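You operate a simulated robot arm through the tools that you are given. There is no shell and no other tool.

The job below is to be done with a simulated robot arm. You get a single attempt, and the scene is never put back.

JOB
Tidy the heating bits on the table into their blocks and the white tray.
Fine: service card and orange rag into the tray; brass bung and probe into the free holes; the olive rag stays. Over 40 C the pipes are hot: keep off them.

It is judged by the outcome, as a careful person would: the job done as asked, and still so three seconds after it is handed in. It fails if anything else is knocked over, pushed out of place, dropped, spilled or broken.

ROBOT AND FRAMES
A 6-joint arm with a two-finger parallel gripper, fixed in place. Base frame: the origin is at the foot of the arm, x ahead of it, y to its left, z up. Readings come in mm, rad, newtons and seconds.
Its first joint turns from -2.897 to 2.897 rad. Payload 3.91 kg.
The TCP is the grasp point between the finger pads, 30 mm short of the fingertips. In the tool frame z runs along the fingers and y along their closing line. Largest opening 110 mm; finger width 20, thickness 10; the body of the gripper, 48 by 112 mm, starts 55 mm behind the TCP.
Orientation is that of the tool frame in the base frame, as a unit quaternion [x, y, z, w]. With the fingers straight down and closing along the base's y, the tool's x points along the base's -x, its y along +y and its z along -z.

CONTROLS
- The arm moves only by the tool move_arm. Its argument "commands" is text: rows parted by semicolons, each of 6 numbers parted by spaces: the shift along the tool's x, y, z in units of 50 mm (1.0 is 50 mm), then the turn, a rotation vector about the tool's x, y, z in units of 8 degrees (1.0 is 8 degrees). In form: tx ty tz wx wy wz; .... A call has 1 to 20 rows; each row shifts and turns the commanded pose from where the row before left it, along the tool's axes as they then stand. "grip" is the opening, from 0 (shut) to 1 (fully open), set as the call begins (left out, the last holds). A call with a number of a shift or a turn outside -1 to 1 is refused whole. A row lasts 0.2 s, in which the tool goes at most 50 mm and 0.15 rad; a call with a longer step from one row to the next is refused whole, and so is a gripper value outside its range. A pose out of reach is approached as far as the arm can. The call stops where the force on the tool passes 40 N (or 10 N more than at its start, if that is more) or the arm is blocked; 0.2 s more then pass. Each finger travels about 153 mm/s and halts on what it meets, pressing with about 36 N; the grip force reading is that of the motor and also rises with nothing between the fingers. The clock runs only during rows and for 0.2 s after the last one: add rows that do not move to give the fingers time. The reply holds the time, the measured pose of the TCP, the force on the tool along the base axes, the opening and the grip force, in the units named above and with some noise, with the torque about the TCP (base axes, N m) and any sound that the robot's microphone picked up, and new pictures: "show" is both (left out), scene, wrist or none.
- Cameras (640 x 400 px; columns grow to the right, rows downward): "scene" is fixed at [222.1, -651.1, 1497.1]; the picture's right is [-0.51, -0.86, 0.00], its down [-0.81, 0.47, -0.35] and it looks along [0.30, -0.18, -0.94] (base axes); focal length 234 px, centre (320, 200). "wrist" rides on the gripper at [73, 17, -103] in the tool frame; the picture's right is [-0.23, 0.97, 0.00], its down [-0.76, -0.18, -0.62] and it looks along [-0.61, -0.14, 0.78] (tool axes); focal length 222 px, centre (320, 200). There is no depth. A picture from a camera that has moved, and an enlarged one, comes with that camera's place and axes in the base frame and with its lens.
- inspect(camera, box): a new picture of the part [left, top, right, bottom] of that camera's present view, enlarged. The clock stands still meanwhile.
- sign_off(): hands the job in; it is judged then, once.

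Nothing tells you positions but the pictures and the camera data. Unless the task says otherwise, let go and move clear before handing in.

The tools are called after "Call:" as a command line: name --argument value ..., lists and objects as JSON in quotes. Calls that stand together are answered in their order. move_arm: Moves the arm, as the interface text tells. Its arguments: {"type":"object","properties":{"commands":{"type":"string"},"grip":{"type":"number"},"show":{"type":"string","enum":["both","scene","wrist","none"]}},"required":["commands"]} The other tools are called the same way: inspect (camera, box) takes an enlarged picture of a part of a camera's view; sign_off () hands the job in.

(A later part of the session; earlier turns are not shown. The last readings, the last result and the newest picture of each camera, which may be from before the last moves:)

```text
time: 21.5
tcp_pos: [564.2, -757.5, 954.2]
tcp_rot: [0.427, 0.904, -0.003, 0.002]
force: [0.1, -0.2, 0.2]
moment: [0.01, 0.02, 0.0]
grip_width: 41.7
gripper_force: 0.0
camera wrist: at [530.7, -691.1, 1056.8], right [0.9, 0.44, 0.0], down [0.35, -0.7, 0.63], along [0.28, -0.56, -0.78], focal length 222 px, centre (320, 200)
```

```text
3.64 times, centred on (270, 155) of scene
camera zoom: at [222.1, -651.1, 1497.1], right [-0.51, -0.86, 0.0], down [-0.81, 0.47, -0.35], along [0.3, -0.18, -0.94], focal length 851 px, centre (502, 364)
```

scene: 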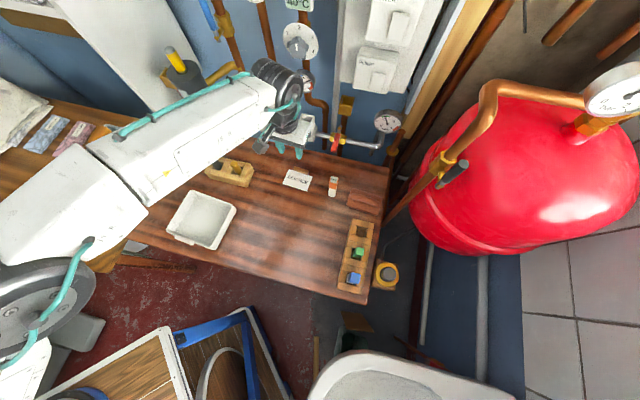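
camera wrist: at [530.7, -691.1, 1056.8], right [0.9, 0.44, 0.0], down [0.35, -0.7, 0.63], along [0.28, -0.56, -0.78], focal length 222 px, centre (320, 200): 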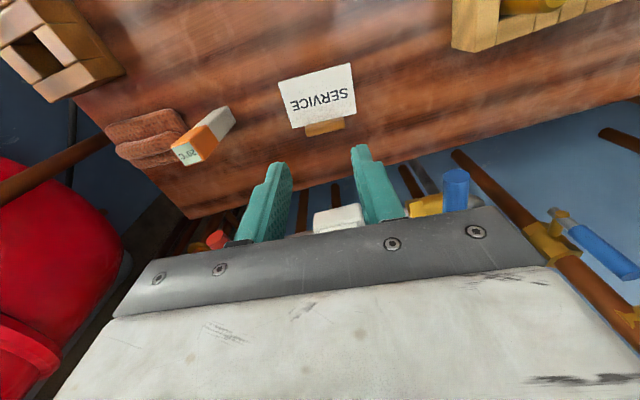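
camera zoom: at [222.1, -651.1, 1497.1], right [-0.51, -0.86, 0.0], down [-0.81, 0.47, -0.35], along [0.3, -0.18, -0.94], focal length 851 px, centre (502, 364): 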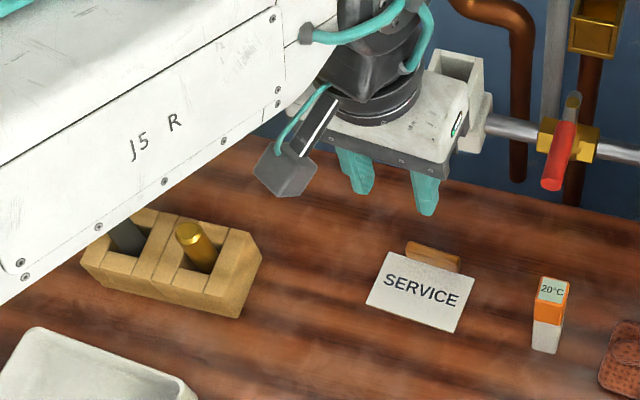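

The card is confirmed at (562, -759) and lined up with the gripper. I'll open fully and lower partway beside its ends.

Call:
move_arm --commands "0 -0.05 0 0 0 0;0 0 0.3 0 0 0;0 0 0.8 0 0 0;0 0 0.8 0 0 0;0 0 0.8 0 0 0;0 0 0 0 0 0" --grip 1

Call:
inspect --camera "wrist" --box '[160, 60, 480, 260]'

Call:
inspect --camera "scene" --box '[220, 110, 360, 210]'

```text
time: 22.9
tcp_pos: [562.2, -760.0, 820.0]
tcp_rot: [0.427, 0.904, -0.002, 0.001]
force: [-0.6, 0.5, -0.1]
moment: [0.01, 0.01, 0.02]
grip_width: 110.1
gripper_force: 0.1
camera wrist: at [529.0, -692.8, 923.6], right [0.9, 0.44, 0.0], down [0.35, -0.7, 0.63], along [0.28, -0.56, -0.78], focal length 222 px, centre (320, 200)
```

scene: 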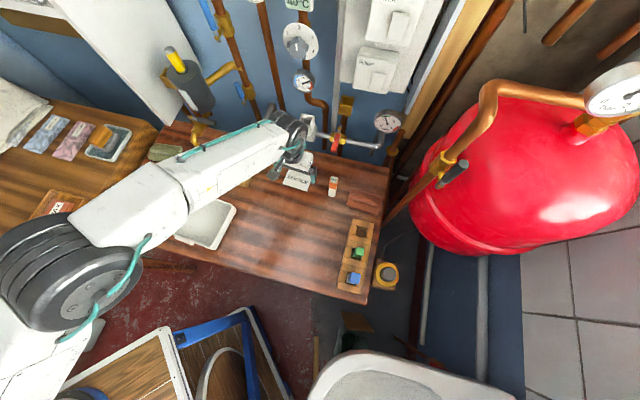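
wrist: 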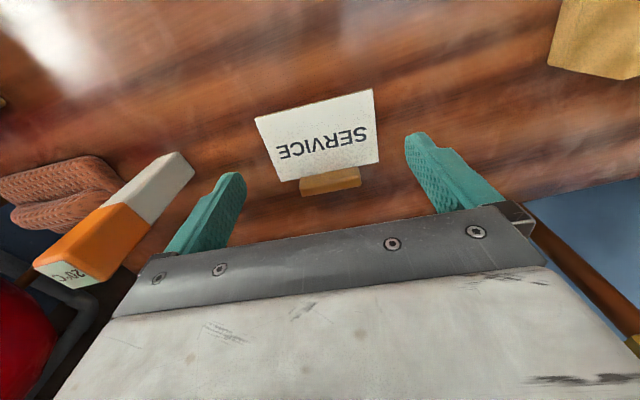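

```text
2.00 times, centred on (320, 160) of wrist
camera zoom: at [529.0, -692.8, 923.6], right [0.9, 0.44, 0.0], down [0.35, -0.7, 0.63], along [0.28, -0.56, -0.78], focal length 444 px, centre (320, 280)
```

zoom: 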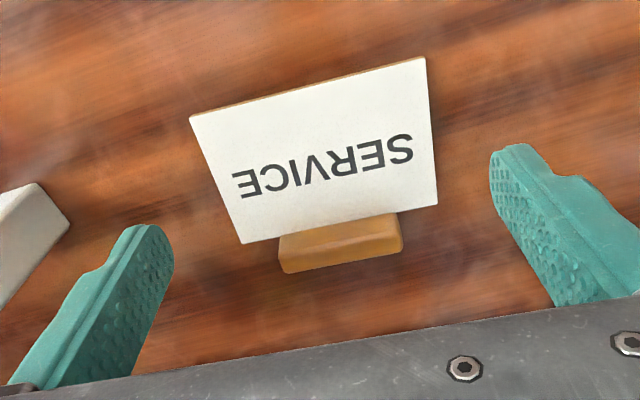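

```text
4.00 times, centred on (290, 160) of scene
camera zoom: at [222.1, -651.1, 1497.1], right [-0.51, -0.86, 0.0], down [-0.81, 0.47, -0.35], along [0.3, -0.18, -0.94], focal length 936 px, centre (440, 360)
```

zoom: 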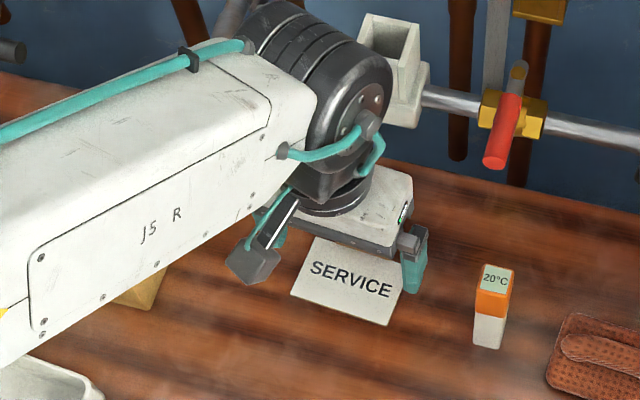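

The card's near edge is at about z 752 and its far edge about 760. I'm lowering in small steps until the fingertips are just above the table beside its ends.

Call:
move_arm --commands "-0.1 0.02 0.3 0 0 0;0 0 0.3 0 0 0;0 0 0.1 0 0 0;0 0 0.05 0 0 0;0 0 0 0 0 0" --grip 1 --show "wrist"

Call:
inspect --camera "wrist" --box '[160, 60, 480, 260]'

Call:
inspect --camera "scene" --box '[260, 140, 340, 200]'

```text
time: 24.1
tcp_pos: [564.8, -764.0, 783.8]
tcp_rot: [0.427, 0.904, -0.003, 0.001]
force: [0.2, -0.4, -0.4]
moment: [0.01, 0.02, 0.01]
grip_width: 109.8
gripper_force: 0.0
camera wrist: at [533.0, -697.3, 885.6], right [0.9, 0.44, 0.0], down [0.35, -0.7, 0.63], along [0.28, -0.56, -0.78], focal length 222 px, centre (320, 200)
```

wrist: 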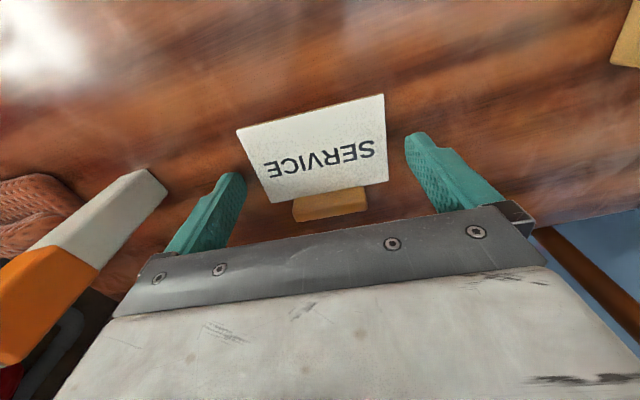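

```text
2.00 times, centred on (320, 160) of wrist
camera zoom: at [533.0, -697.3, 885.6], right [0.9, 0.44, 0.0], down [0.35, -0.7, 0.63], along [0.28, -0.56, -0.78], focal length 444 px, centre (320, 280)
```

zoom: 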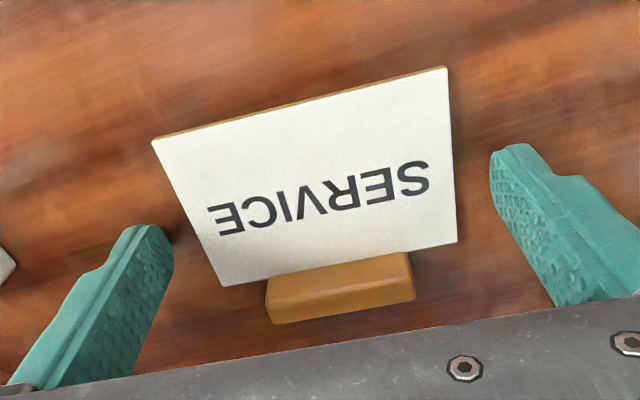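

```text
6.67 times, centred on (300, 170) of scene
camera zoom: at [222.1, -651.1, 1497.1], right [-0.51, -0.86, 0.0], down [-0.81, 0.47, -0.35], along [0.3, -0.18, -0.94], focal length 1560 px, centre (453, 400)
```

zoom: 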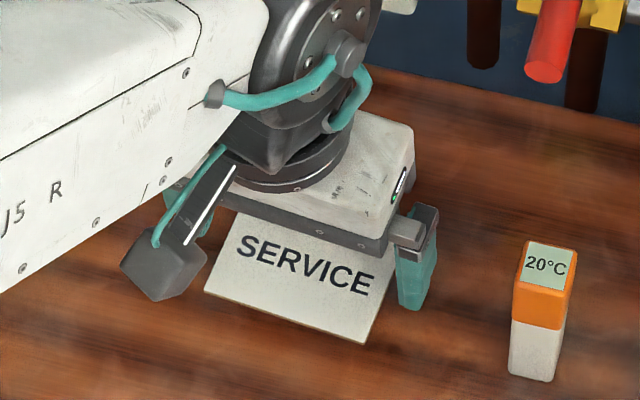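

The fingertips are beside the card's ends at about z 754. I'll go 2.5 mm lower and close.

Call:
move_arm --commands "0 0 0.05 0 0 0;0 0 0 0 0 0" --grip 1 --show "none"

Call:
move_arm --commands "0 0 0 0 0 0;0 0 0 0 0 0;0 0 0 0 0 0" --grip 0.6 --show "wrist"

Call:
inspect --camera "wrist" --box '[160, 60, 480, 260]'

```text
time: 24.7
tcp_pos: [564.9, -763.7, 779.5]
tcp_rot: [0.427, 0.904, -0.002, 0.002]
force: [0.3, 0.4, -0.6]
moment: [0.0, 0.0, 0.0]
grip_width: 109.6
gripper_force: 0.1
```

```text
time: 25.5
tcp_pos: [565.6, -765.2, 780.2]
tcp_rot: [0.428, 0.904, -0.002, 0.001]
force: [0.9, 0.8, -0.5]
moment: [0.03, 0.0, 0.01]
grip_width: 88.0
gripper_force: 36.4
camera wrist: at [532.7, -697.5, 883.0], right [0.9, 0.44, 0.0], down [0.35, -0.7, 0.63], along [0.28, -0.56, -0.78], focal length 222 px, centre (320, 200)
```

wrist: 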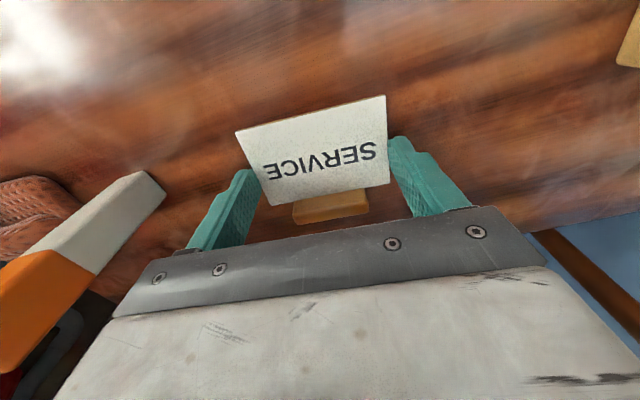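

```text
2.00 times, centred on (320, 160) of wrist
camera zoom: at [532.7, -697.5, 883.0], right [0.9, 0.44, 0.0], down [0.35, -0.7, 0.63], along [0.28, -0.56, -0.78], focal length 444 px, centre (320, 280)
```

zoom: 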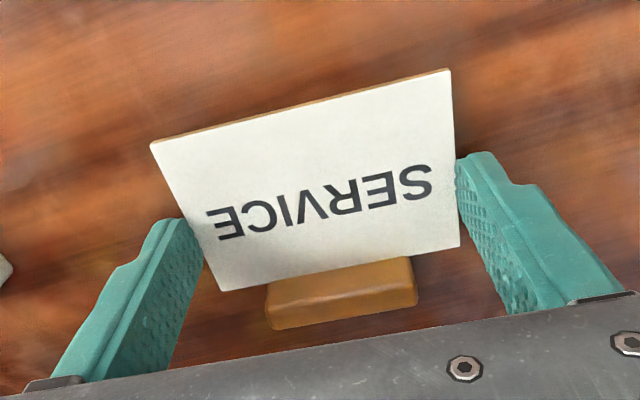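

The card is gripped across its 88 mm length. I'll lift a little and see what comes with it.

Call:
move_arm --commands "0 0 -0.2 0 0 0;0 0 -0.3 0 0 0;0 0 -0.3 0 0 0;0 0 0 0 0 0" --grip 0.6

Call:
inspect --camera "wrist" --box '[160, 60, 480, 260]'

Call:
inspect --camera "scene" --box '[250, 130, 340, 200]'

```text
time: 26.5
tcp_pos: [564.9, -762.4, 819.1]
tcp_rot: [0.427, 0.904, -0.002, 0.002]
force: [0.0, 0.2, -0.7]
moment: [-0.02, 0.01, -0.01]
grip_width: 88.2
gripper_force: 36.2
camera wrist: at [531.8, -696.0, 921.7], right [0.9, 0.44, 0.0], down [0.35, -0.7, 0.63], along [0.28, -0.56, -0.78], focal length 222 px, centre (320, 200)
```

scene: 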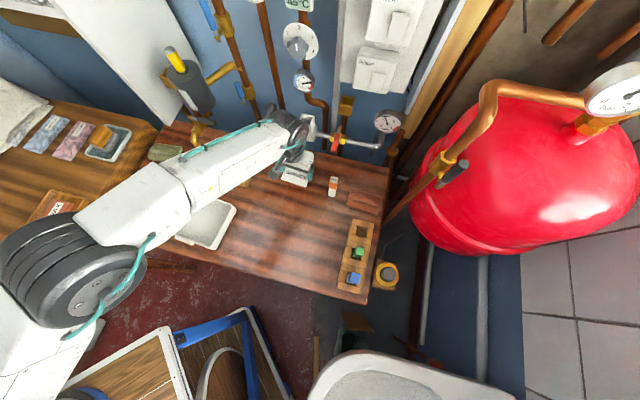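
wrist: 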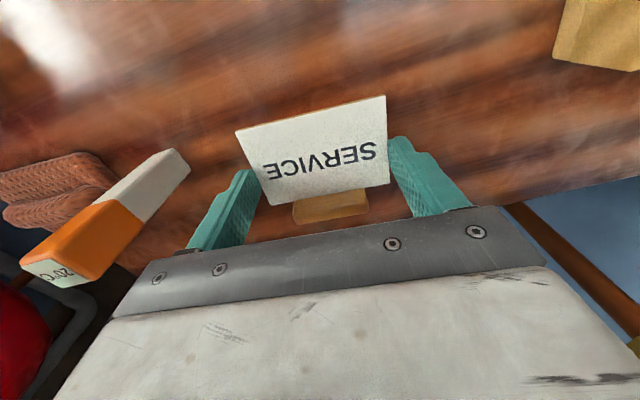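

```text
2.00 times, centred on (320, 160) of wrist
camera zoom: at [531.8, -696.0, 921.7], right [0.9, 0.44, 0.0], down [0.35, -0.7, 0.63], along [0.28, -0.56, -0.78], focal length 444 px, centre (320, 280)
```

zoom: 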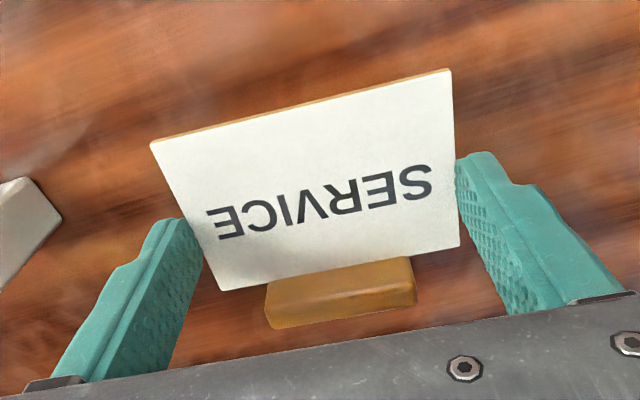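

```text
5.71 times, centred on (295, 165) of scene
camera zoom: at [222.1, -651.1, 1497.1], right [-0.51, -0.86, 0.0], down [-0.81, 0.47, -0.35], along [0.3, -0.18, -0.94], focal length 1337 px, centre (463, 400)
```

zoom: 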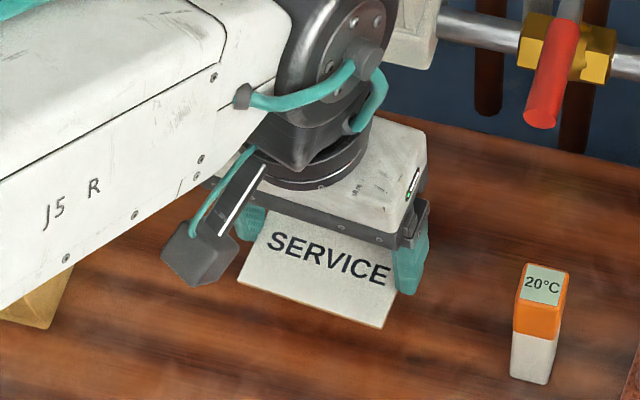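

The wooden foot is part of the card and lifts with it. I'll raise it high and carry it over to the wall-side half of the tray.

Call:
move_arm --commands "0 0 -0.8 0 0 0;0 0 -0.8 0 0 0;0 0 -0.8 0 0 0;0.596 0.687 0 0 0 0;0.596 0.687 0 0 0 0;0.596 0.687 0 0 0 0;0.596 0.687 0 0 0 0;0.596 0.687 0 0 0 0;0.596 0.687 0 0 0 0;0.596 0.687 0 0 0 0;0 0 0 0 0 0;0 0 0 0 0 0" --grip 0.6

Call:
inspect --camera "wrist" --box '[160, 0, 480, 200]'

Call:
inspect --camera "scene" --box '[150, 120, 300, 260]'

```text
time: 29.1
tcp_pos: [621.7, -448.8, 937.8]
tcp_rot: [0.427, 0.904, -0.003, 0.002]
force: [0.1, 0.1, 0.7]
moment: [0.02, -0.03, 0.01]
grip_width: 88.1
gripper_force: 36.5
camera wrist: at [588.5, -383.1, 1039.9], right [0.9, 0.44, 0.0], down [0.35, -0.7, 0.63], along [0.28, -0.56, -0.78], focal length 222 px, centre (320, 200)
```

scene: 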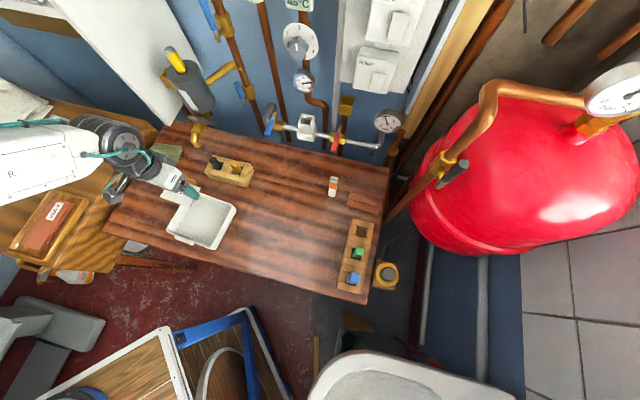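
wrist: 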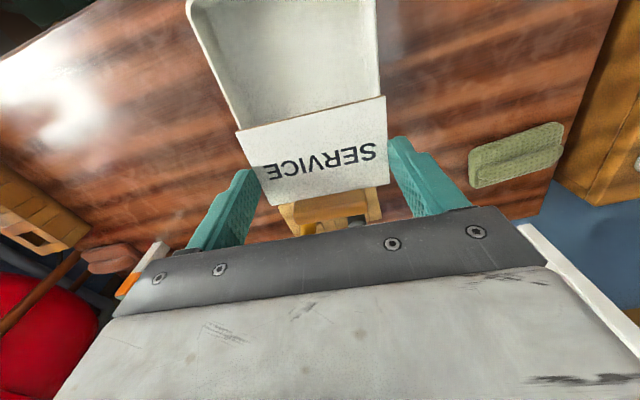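

```text
2.00 times, centred on (320, 100) of wrist
camera zoom: at [588.5, -383.1, 1039.9], right [0.9, 0.44, 0.0], down [0.35, -0.7, 0.63], along [0.28, -0.56, -0.78], focal length 444 px, centre (320, 400)
```

zoom: 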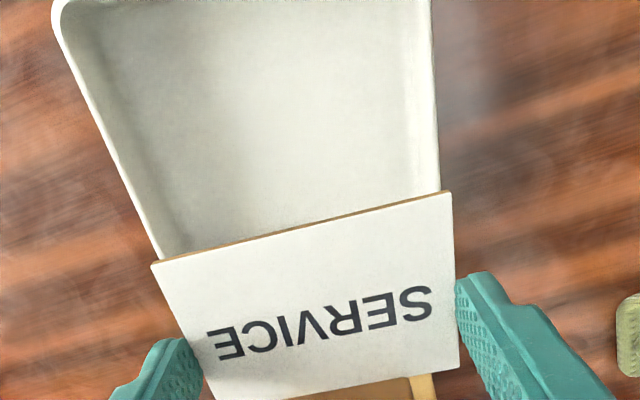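

```text
2.86 times, centred on (225, 190) of scene
camera zoom: at [222.1, -651.1, 1497.1], right [-0.51, -0.86, 0.0], down [-0.81, 0.47, -0.35], along [0.3, -0.18, -0.94], focal length 668 px, centre (591, 229)
```

zoom: 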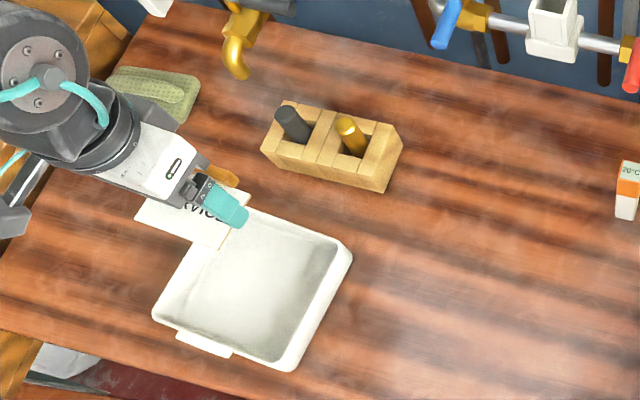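

The tray is about 166 × 148 mm, centred near (592, -430) and turned about 37.5°. I'm shifting to the wall-side half of its interior and lowering to just above the rim.

Call:
move_arm --commands "0.21 -0.22 0 0 0 0;0 0 0.8 0 0 0;0 0 0.8 0 0 0;0 0 0.5 0 0 0;0 0 0 0 0 0;0 0 0 0 0 0" --grip 0.6

Call:
inspect --camera "wrist" --box '[160, 0, 480, 240]'

Call:
inspect --camera "scene" --box '[150, 150, 260, 260]'

```text
time: 30.5
tcp_pos: [603.9, -447.8, 833.8]
tcp_rot: [0.427, 0.904, -0.003, 0.001]
force: [-0.2, -0.3, 1.0]
moment: [0.0, -0.01, -0.02]
grip_width: 87.8
gripper_force: 35.4
camera wrist: at [570.4, -380.4, 935.5], right [0.9, 0.44, 0.0], down [0.35, -0.7, 0.63], along [0.28, -0.56, -0.78], focal length 222 px, centre (320, 200)
```

scene: 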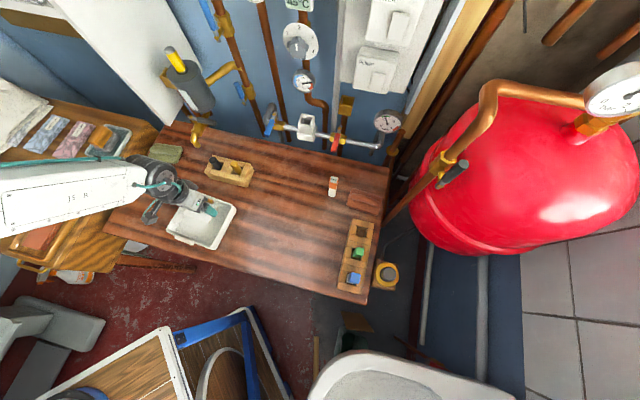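
wrist: 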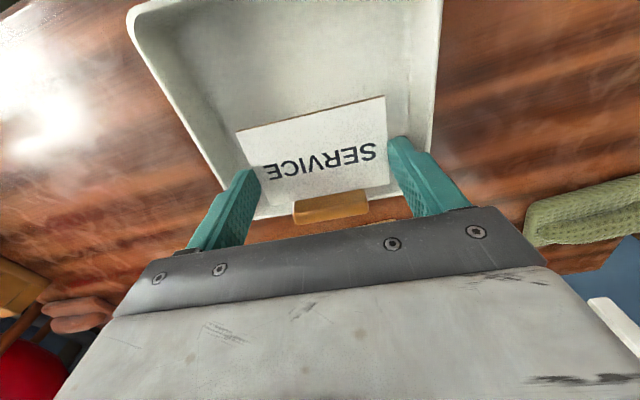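

```text
1.67 times, centred on (320, 120) of wrist
camera zoom: at [570.4, -380.4, 935.5], right [0.9, 0.44, 0.0], down [0.35, -0.7, 0.63], along [0.28, -0.56, -0.78], focal length 370 px, centre (320, 333)
```

zoom: 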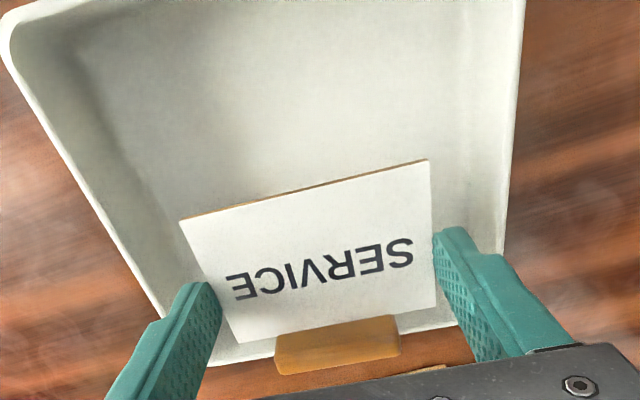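

```text
3.64 times, centred on (205, 205) of scene
camera zoom: at [222.1, -651.1, 1497.1], right [-0.51, -0.86, 0.0], down [-0.81, 0.47, -0.35], along [0.3, -0.18, -0.94], focal length 851 px, centre (738, 182)
```

zoom: 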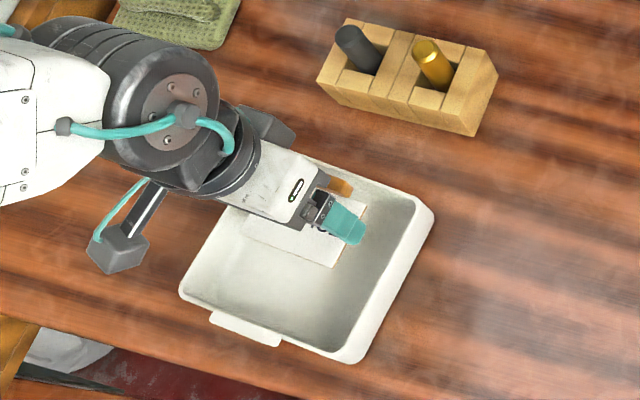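

The card is over the tray interior with room on all sides. I'm lowering it gently to the tray floor.

Call:
move_arm --commands "0 0 0.3 0 0 0;0 0 0.3 0 0 0;0 0 0.2 0 0 0;0 0 0.06 0 0 0;0 0 0.03 0 0 0;0 0 0 0 0 0" --grip 0.6

Call:
inspect --camera "wrist" --box '[160, 0, 480, 240]'

Call:
inspect --camera "scene" --box '[150, 150, 260, 260]'

```text
time: 31.9
tcp_pos: [605.2, -449.2, 788.4]
tcp_rot: [0.428, 0.904, -0.003, 0.002]
force: [-0.3, 0.7, -0.3]
moment: [0.0, 0.0, 0.01]
grip_width: 88.0
gripper_force: 35.7
camera wrist: at [571.5, -381.6, 891.2], right [0.9, 0.44, 0.0], down [0.35, -0.7, 0.63], along [0.28, -0.56, -0.78], focal length 222 px, centre (320, 200)
```

scene: 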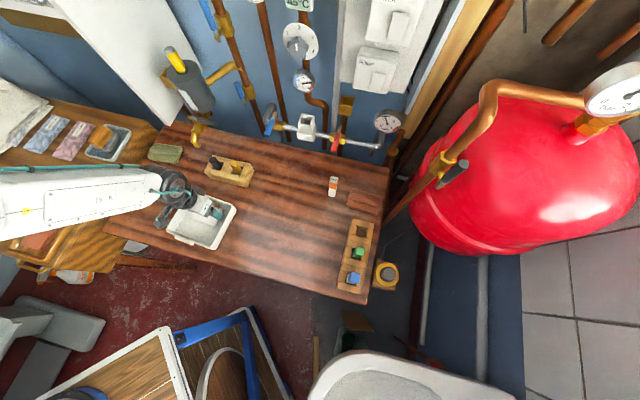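
wrist: 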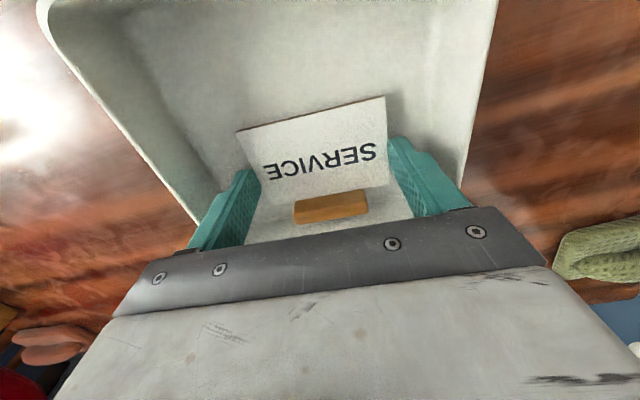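

```text
1.67 times, centred on (320, 120) of wrist
camera zoom: at [571.5, -381.6, 891.2], right [0.9, 0.44, 0.0], down [0.35, -0.7, 0.63], along [0.28, -0.56, -0.78], focal length 370 px, centre (320, 333)
```

zoom: 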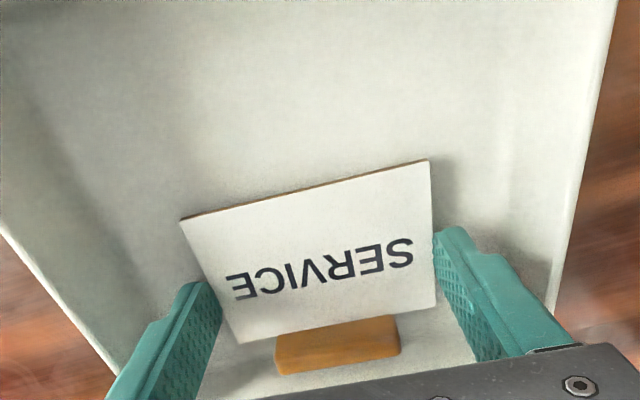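

```text
3.64 times, centred on (205, 205) of scene
camera zoom: at [222.1, -651.1, 1497.1], right [-0.51, -0.86, 0.0], down [-0.81, 0.47, -0.35], along [0.3, -0.18, -0.94], focal length 851 px, centre (738, 182)
```

zoom: 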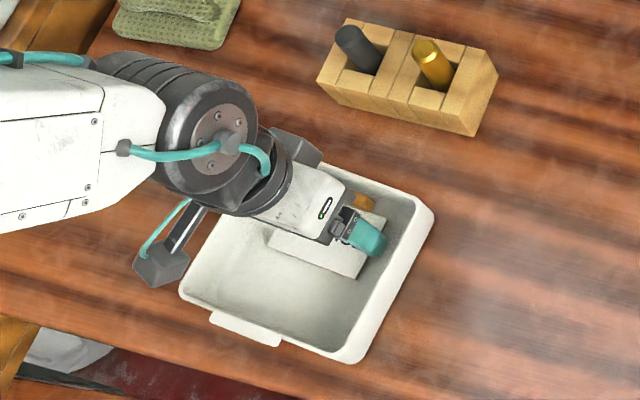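

No contact yet and the shadow shows only a few millimetres left. I'll go 3 mm lower, then release.

Call:
move_arm --commands "0 0 0.03 0 0 0;0 0 0.03 0 0 0;0 0 0 0 0 0" --grip 0.6 --show "none"

Call:
move_arm --commands "0 0 0 0 0 0;0 0 0 0 0 0" --grip 0.9 --show "wrist"

Call:
inspect --camera "wrist" --box '[160, 0, 480, 240]'

```text
time: 32.7
tcp_pos: [605.1, -448.7, 785.9]
tcp_rot: [0.427, 0.904, -0.002, 0.002]
force: [-0.2, 0.5, -0.4]
moment: [0.03, -0.03, 0.0]
grip_width: 88.2
gripper_force: 36.0
```

```text
time: 33.3
tcp_pos: [603.6, -448.7, 785.4]
tcp_rot: [0.428, 0.904, -0.003, 0.002]
force: [-0.2, -0.3, 0.2]
moment: [-0.01, -0.03, -0.01]
grip_width: 98.8
gripper_force: 0.2
camera wrist: at [571.7, -381.7, 888.3], right [0.9, 0.44, 0.0], down [0.35, -0.7, 0.63], along [0.28, -0.56, -0.78], focal length 222 px, centre (320, 200)
```

wrist: 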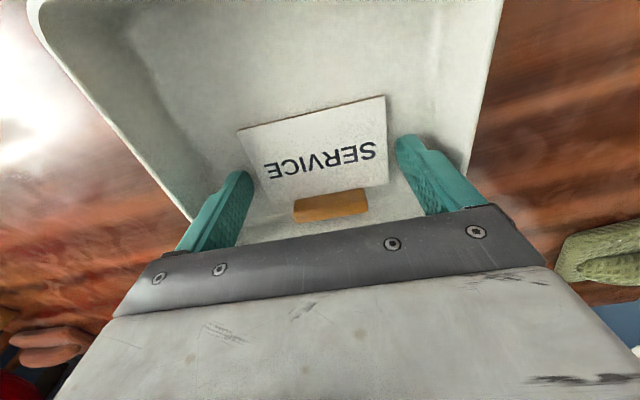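

```text
1.67 times, centred on (320, 120) of wrist
camera zoom: at [571.7, -381.7, 888.3], right [0.9, 0.44, 0.0], down [0.35, -0.7, 0.63], along [0.28, -0.56, -0.78], focal length 370 px, centre (320, 333)
```

zoom: 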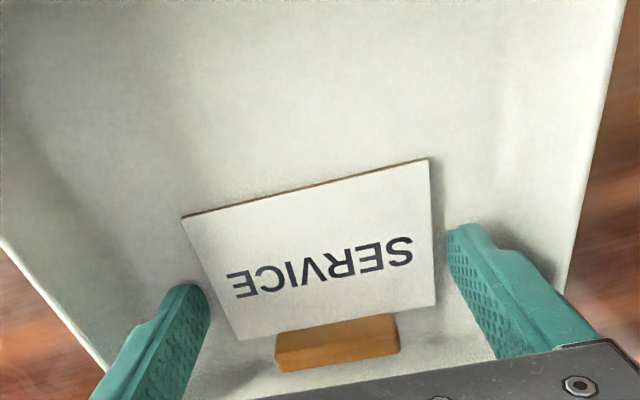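

The card is lying free in the tray. I'm lifting away and moving to hover near the probe, turned to 45° to match its faces, while checking the red handle's clearance.

Call:
move_arm --commands "0 0 -0.4 0 0 0;0 0 -0.9 0 0 0;0 0 -1 0 0 0;0 0 -1 0 0 0;-0.399 -0.858 0 0 0 0;-0.399 -0.858 0 0 0 0;-0.399 -0.858 0 0 0 0;-0.399 -0.858 0 0 0 0;-0.399 -0.858 0 0 0 0;-0.399 -0.858 0 0 0 0;-0.399 -0.858 0 0 0 0;-0.399 -0.858 0 0 0 0;0 0 0 0 0 -0.7;0 0 0 0 0 0" --grip 0.9

Call:
inspect --camera "wrist" --box '[200, 40, 440, 240]'

Call:
inspect --camera "scene" --box '[280, 90, 400, 210]'

Call:
inspect --camera "scene" --box '[150, 150, 260, 260]'

```text
time: 36.3
tcp_pos: [442.1, -788.8, 952.2]
tcp_rot: [0.383, 0.924, -0.002, 0.002]
force: [-0.2, -0.1, 0.1]
moment: [0.02, -0.03, -0.02]
grip_width: 98.9
gripper_force: 0.1
camera wrist: at [401.8, -725.6, 1054.1], right [0.85, 0.53, 0.0], down [0.41, -0.66, 0.63], along [0.33, -0.53, -0.78], focal length 222 px, centre (320, 200)
```

scene: 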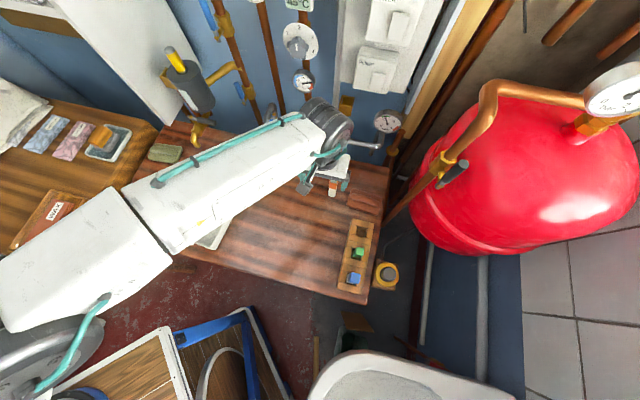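
wrist: 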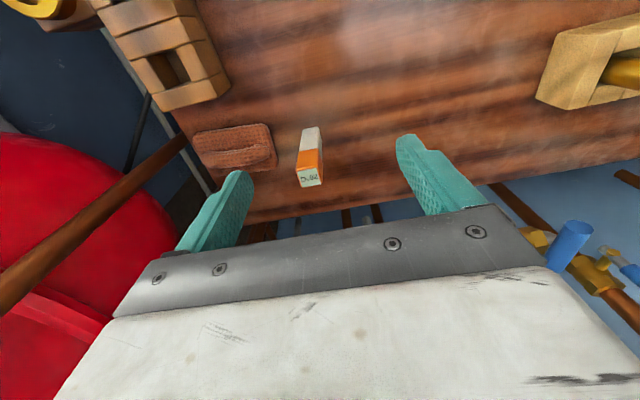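

```text
2.00 times, centred on (320, 140) of wrist
camera zoom: at [401.8, -725.6, 1054.1], right [0.85, 0.53, 0.0], down [0.41, -0.66, 0.63], along [0.33, -0.53, -0.78], focal length 444 px, centre (320, 320)
```

zoom: 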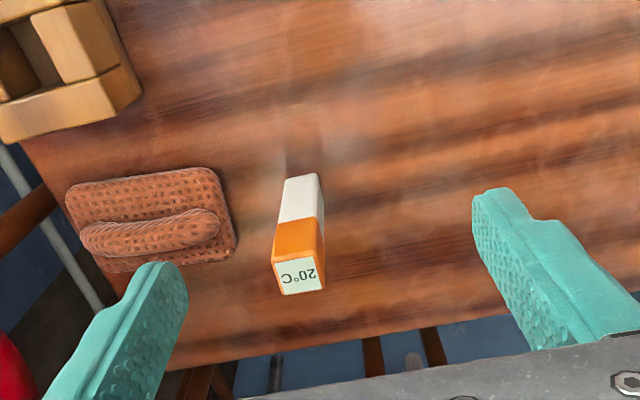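

```text
3.33 times, centred on (340, 150) of scene
camera zoom: at [222.1, -651.1, 1497.1], right [-0.51, -0.86, 0.0], down [-0.81, 0.47, -0.35], along [0.3, -0.18, -0.94], focal length 780 px, centre (253, 367)
```

zoom: 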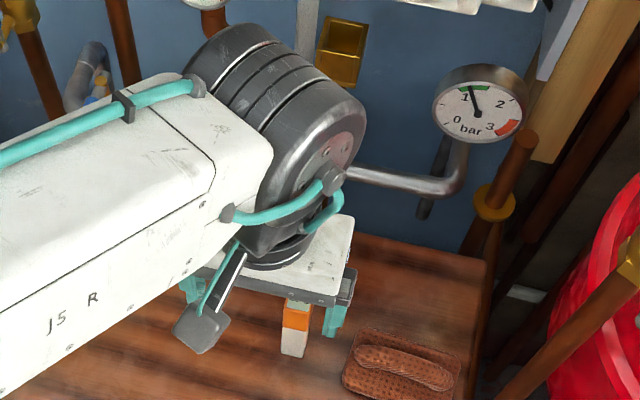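

```text
3.64 times, centred on (205, 205) of scene
camera zoom: at [222.1, -651.1, 1497.1], right [-0.51, -0.86, 0.0], down [-0.81, 0.47, -0.35], along [0.3, -0.18, -0.94], focal length 851 px, centre (738, 182)
```

zoom: 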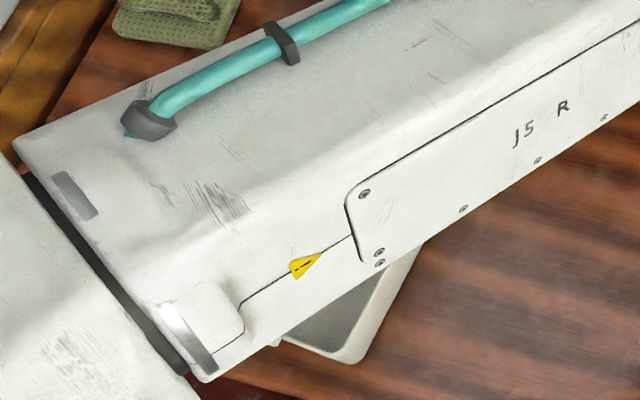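

The probe axis is at about (458, -839.5) with its top near z 860, square to the gripper at 45°. The red handle's tip, about 61 mm towards the wall at z 926, clears the narrow side of the gripper. I'm moving over the probe and lowering partway.

Call:
move_arm --commands "-0.47 -0.25 0 0 0 0;-0.47 -0.25 0 0 0 0;0 0 0.4 0 0 0;0 0 0.6 0 0 0;0 0 0 0 0 0" --grip 0.5

Call:
inspect --camera "wrist" --box '[220, 80, 420, 240]'

Call:
inspect --camera "scene" --box '[280, 90, 400, 210]'

```text
time: 37.5
tcp_pos: [457.5, -840.0, 902.4]
tcp_rot: [0.382, 0.924, -0.003, 0.001]
force: [-0.6, 0.9, -1.0]
moment: [0.03, 0.02, 0.02]
grip_width: 54.8
gripper_force: 0.1
camera wrist: at [418.0, -777.3, 1005.1], right [0.85, 0.53, 0.0], down [0.41, -0.66, 0.63], along [0.33, -0.53, -0.78], focal length 222 px, centre (320, 200)
```

scene: 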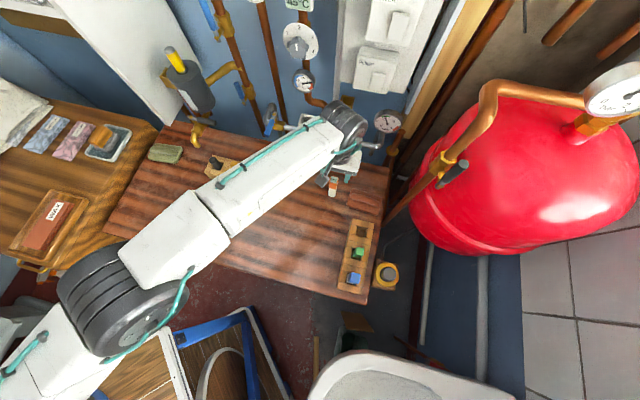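
wrist: 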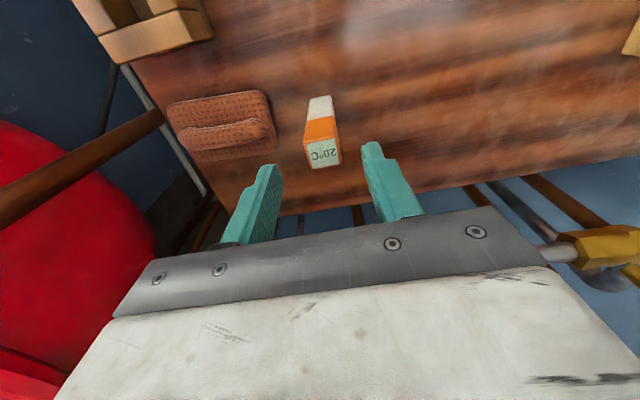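

```text
2.50 times, centred on (320, 160) of wrist
camera zoom: at [418.0, -777.3, 1005.1], right [0.85, 0.53, 0.0], down [0.41, -0.66, 0.63], along [0.33, -0.53, -0.78], focal length 555 px, centre (320, 300)
```

zoom: 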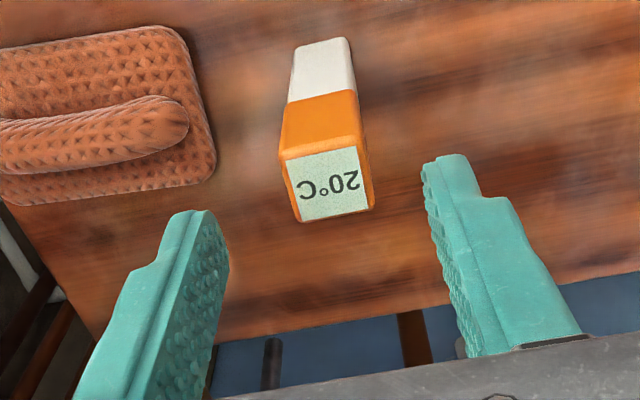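

```text
3.33 times, centred on (340, 150) of scene
camera zoom: at [222.1, -651.1, 1497.1], right [-0.51, -0.86, 0.0], down [-0.81, 0.47, -0.35], along [0.3, -0.18, -0.94], focal length 780 px, centre (253, 367)
```

zoom: 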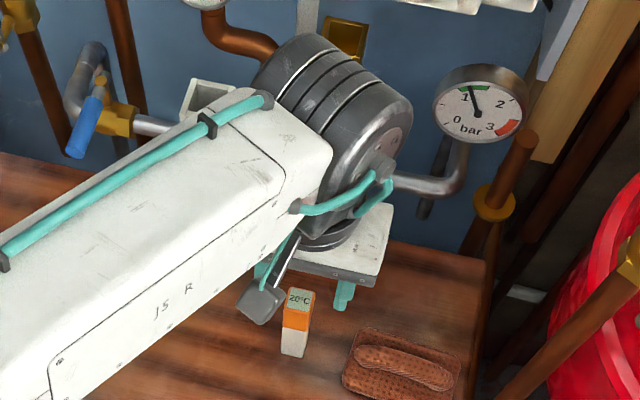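

The probe is centred between the fingers. I'm lowering to z 838, closing and lifting.

Call:
move_arm --commands "0 0.03 0.5 0 0 0;0 0 0.5 0 0 0;0 0 0.28 0 0 0;0 0 0 0 0 0" --grip 0.5

Call:
inspect --camera "wrist" --box '[220, 80, 420, 240]'

Call:
inspect --camera "scene" --box '[280, 90, 400, 210]'

```text
time: 38.5
tcp_pos: [458.3, -838.4, 840.5]
tcp_rot: [0.383, 0.924, -0.003, 0.002]
force: [-0.3, 0.2, 0.7]
moment: [0.03, 0.02, 0.0]
grip_width: 55.2
gripper_force: 0.1
camera wrist: at [418.3, -775.9, 941.6], right [0.85, 0.53, 0.0], down [0.41, -0.66, 0.63], along [0.33, -0.53, -0.78], focal length 222 px, centre (320, 200)
```

scene: 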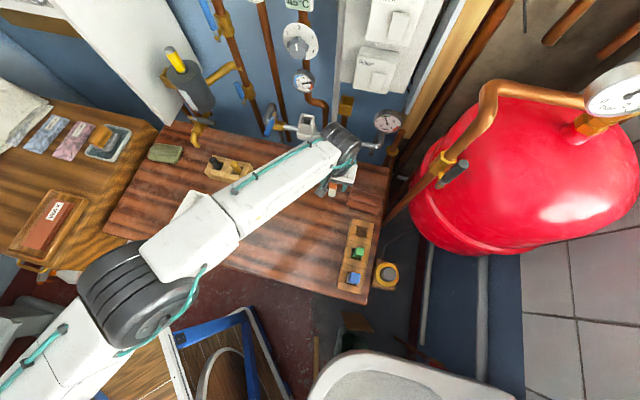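
wrist: 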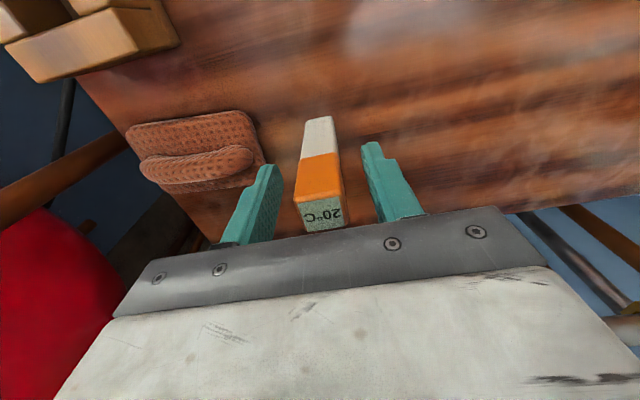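

```text
2.50 times, centred on (320, 160) of wrist
camera zoom: at [418.3, -775.9, 941.6], right [0.85, 0.53, 0.0], down [0.41, -0.66, 0.63], along [0.33, -0.53, -0.78], focal length 555 px, centre (320, 300)
```

zoom: 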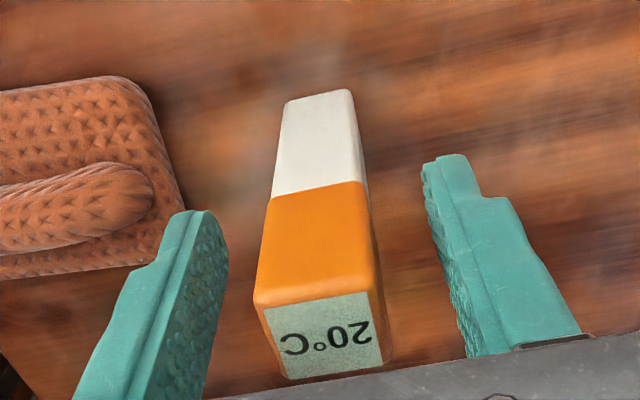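

```text
3.33 times, centred on (340, 150) of scene
camera zoom: at [222.1, -651.1, 1497.1], right [-0.51, -0.86, 0.0], down [-0.81, 0.47, -0.35], along [0.3, -0.18, -0.94], focal length 780 px, centre (253, 367)
```

zoom: 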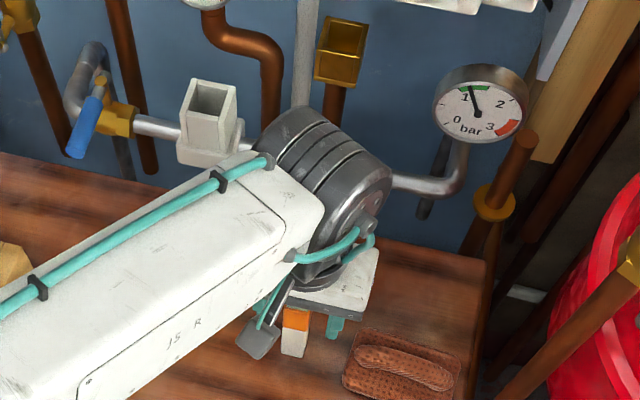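

The probe is between the pads. I'll shift 3 mm wallward to centre it, then close.

Call:
move_arm --commands "-0.06 0 0.04 0 0 0;0 0 0 0 0 0" --grip 0.5 --show "none"

Call:
move_arm --commands "0 0 0 0 0 0;0 0 0 0 0 0;0 0 0 0 0 0;0 0 0 0 0 0" --grip 0 --show "wrist"

```text
time: 39.1
tcp_pos: [460.2, -842.5, 837.7]
tcp_rot: [0.383, 0.924, -0.003, 0.0]
force: [0.3, -0.1, -0.2]
moment: [0.02, -0.04, 0.02]
grip_width: 55.1
gripper_force: 0.1
```

```text
time: 40.1
tcp_pos: [459.9, -840.9, 836.3]
tcp_rot: [0.383, 0.924, -0.002, 0.001]
force: [-0.5, 0.0, 0.2]
moment: [0.04, 0.04, 0.03]
grip_width: 23.3
gripper_force: 36.0
camera wrist: at [420.3, -778.3, 939.9], right [0.85, 0.53, 0.0], down [0.41, -0.66, 0.63], along [0.33, -0.53, -0.78], focal length 222 px, centre (320, 200)
```

wrist: 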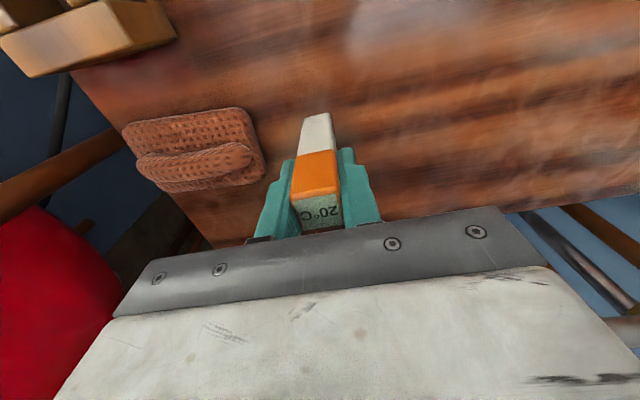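

The probe is gripped at 23.3 mm. I'm lifting it clear and moving to an intermediate point on the base side to check the clearance around the right-hand pipe.

Call:
move_arm --commands "0 0 -0.4 0 0 0;0 0 -0.8 0 0 0;0 0 -0.5 0 0 0;0.66 -0.28 0 0 0 0;0.66 -0.28 0 0 0 0;0.66 -0.28 0 0 0 0;0 0 0 0 0 0;0 0 0 0 0 0" --grip 0

Call:
inspect --camera "scene" --box '[300, 120, 480, 300]'

Call:
inspect --camera "wrist" --box '[100, 0, 400, 220]'

```text
time: 41.9
tcp_pos: [359.5, -802.1, 921.3]
tcp_rot: [0.382, 0.924, -0.002, 0.003]
force: [-0.8, -0.7, -0.5]
moment: [0.01, 0.0, -0.01]
grip_width: 23.5
gripper_force: 35.9
camera wrist: at [319.7, -738.0, 1023.5], right [0.85, 0.53, 0.0], down [0.41, -0.66, 0.63], along [0.33, -0.53, -0.78], focal length 222 px, centre (320, 200)
```

scene: 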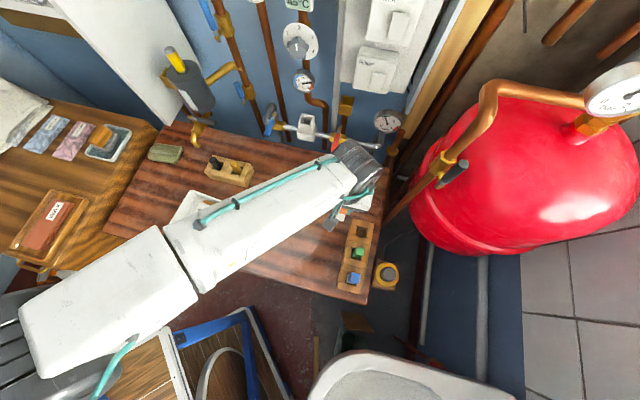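
wrist: 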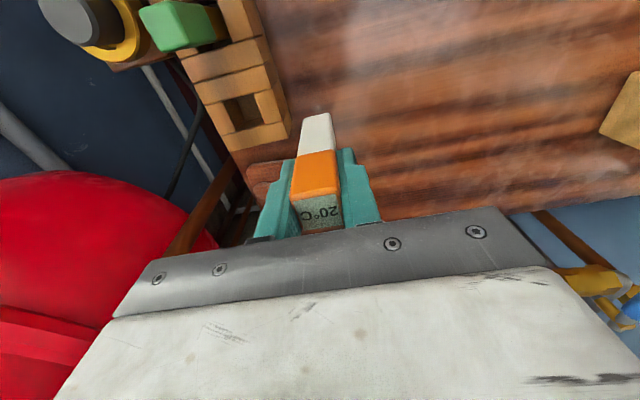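

```text
2.22 times, centred on (390, 210) of scene
camera zoom: at [222.1, -651.1, 1497.1], right [-0.51, -0.86, 0.0], down [-0.81, 0.47, -0.35], along [0.3, -0.18, -0.94], focal length 520 px, centre (164, 178)
```

zoom: 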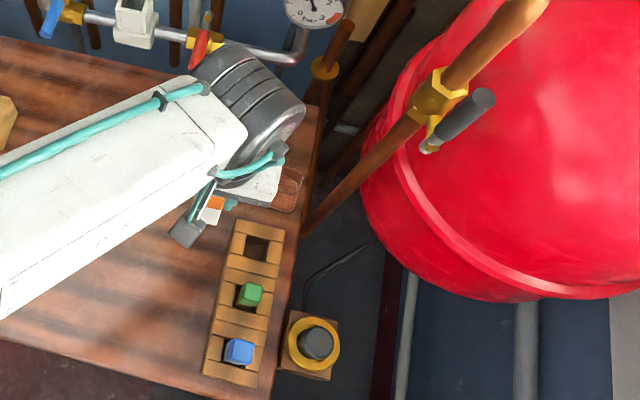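

```text
1.82 times, centred on (250, 110) of wrist
camera zoom: at [319.7, -738.0, 1023.5], right [0.85, 0.53, 0.0], down [0.41, -0.66, 0.63], along [0.33, -0.53, -0.78], focal length 404 px, centre (447, 364)
```

zoom: 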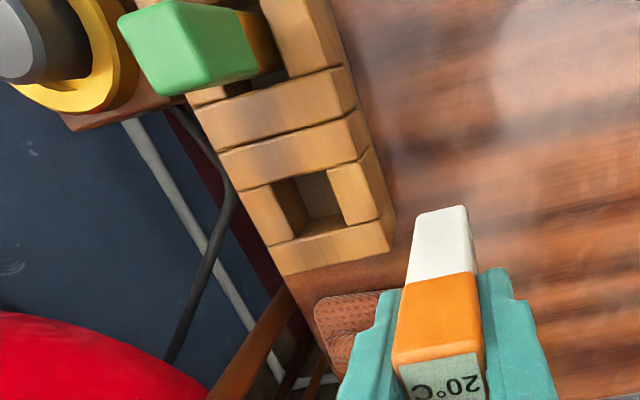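

The free hole is centred at about (293.5, -836.5), and the probe sits about 4 mm to the base side of the TCP. The pipe and valve leave enough room. I'm moving to put the probe over the hole.

Call:
move_arm --commands "0.12 -0.47 0 0 0 0;0.12 -0.47 0 0 0 0;0.114 -0.48 0 0 0 0;0 0 0 0 0 0;0 0 0 0 0 0" --grip 0

Call:
inspect --camera "wrist" --box '[220, 60, 420, 220]'

Call:
inspect --camera "scene" --box '[310, 140, 450, 280]'

```text
time: 43.1
tcp_pos: [295.8, -836.7, 921.4]
tcp_rot: [0.383, 0.924, -0.003, 0.0]
force: [0.1, 0.1, -0.1]
moment: [0.03, -0.04, 0.01]
grip_width: 23.3
gripper_force: 36.2
camera wrist: at [256.6, -775.3, 1024.3], right [0.85, 0.53, 0.0], down [0.41, -0.66, 0.63], along [0.33, -0.53, -0.78], focal length 222 px, centre (320, 200)
```

scene: 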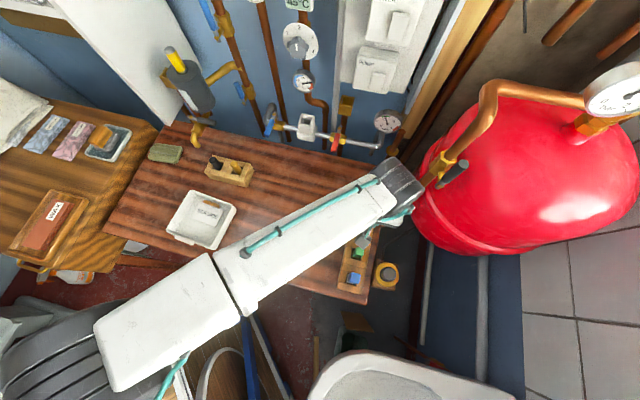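
wrist: 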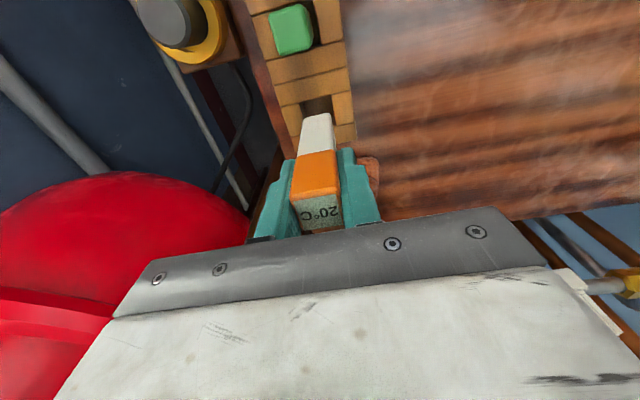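

```text
2.50 times, centred on (320, 140) of wrist
camera zoom: at [256.6, -775.3, 1024.3], right [0.85, 0.53, 0.0], down [0.41, -0.66, 0.63], along [0.33, -0.53, -0.78], focal length 555 px, centre (320, 350)
```

zoom: 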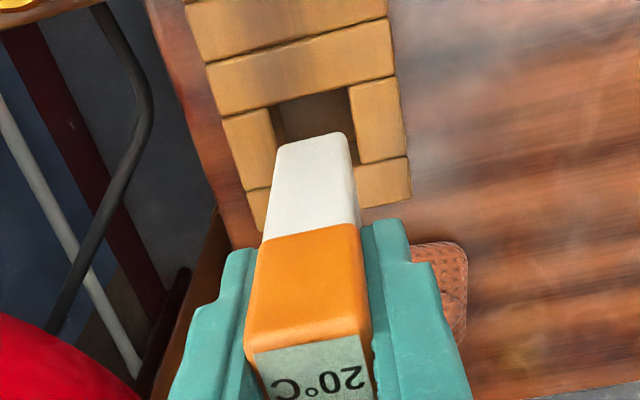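

```text
2.86 times, centred on (380, 210) of scene
camera zoom: at [222.1, -651.1, 1497.1], right [-0.51, -0.86, 0.0], down [-0.81, 0.47, -0.35], along [0.3, -0.18, -0.94], focal length 668 px, centre (149, 171)
```

zoom: 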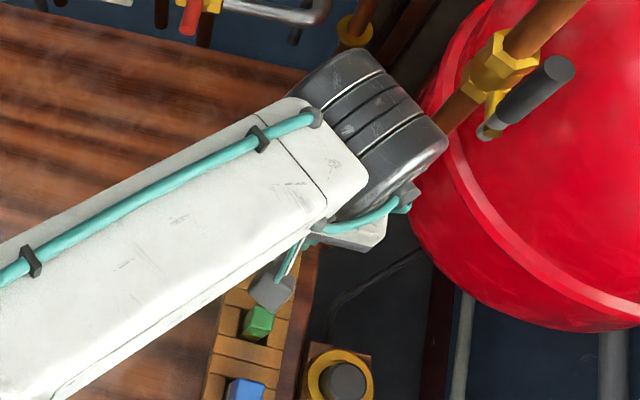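

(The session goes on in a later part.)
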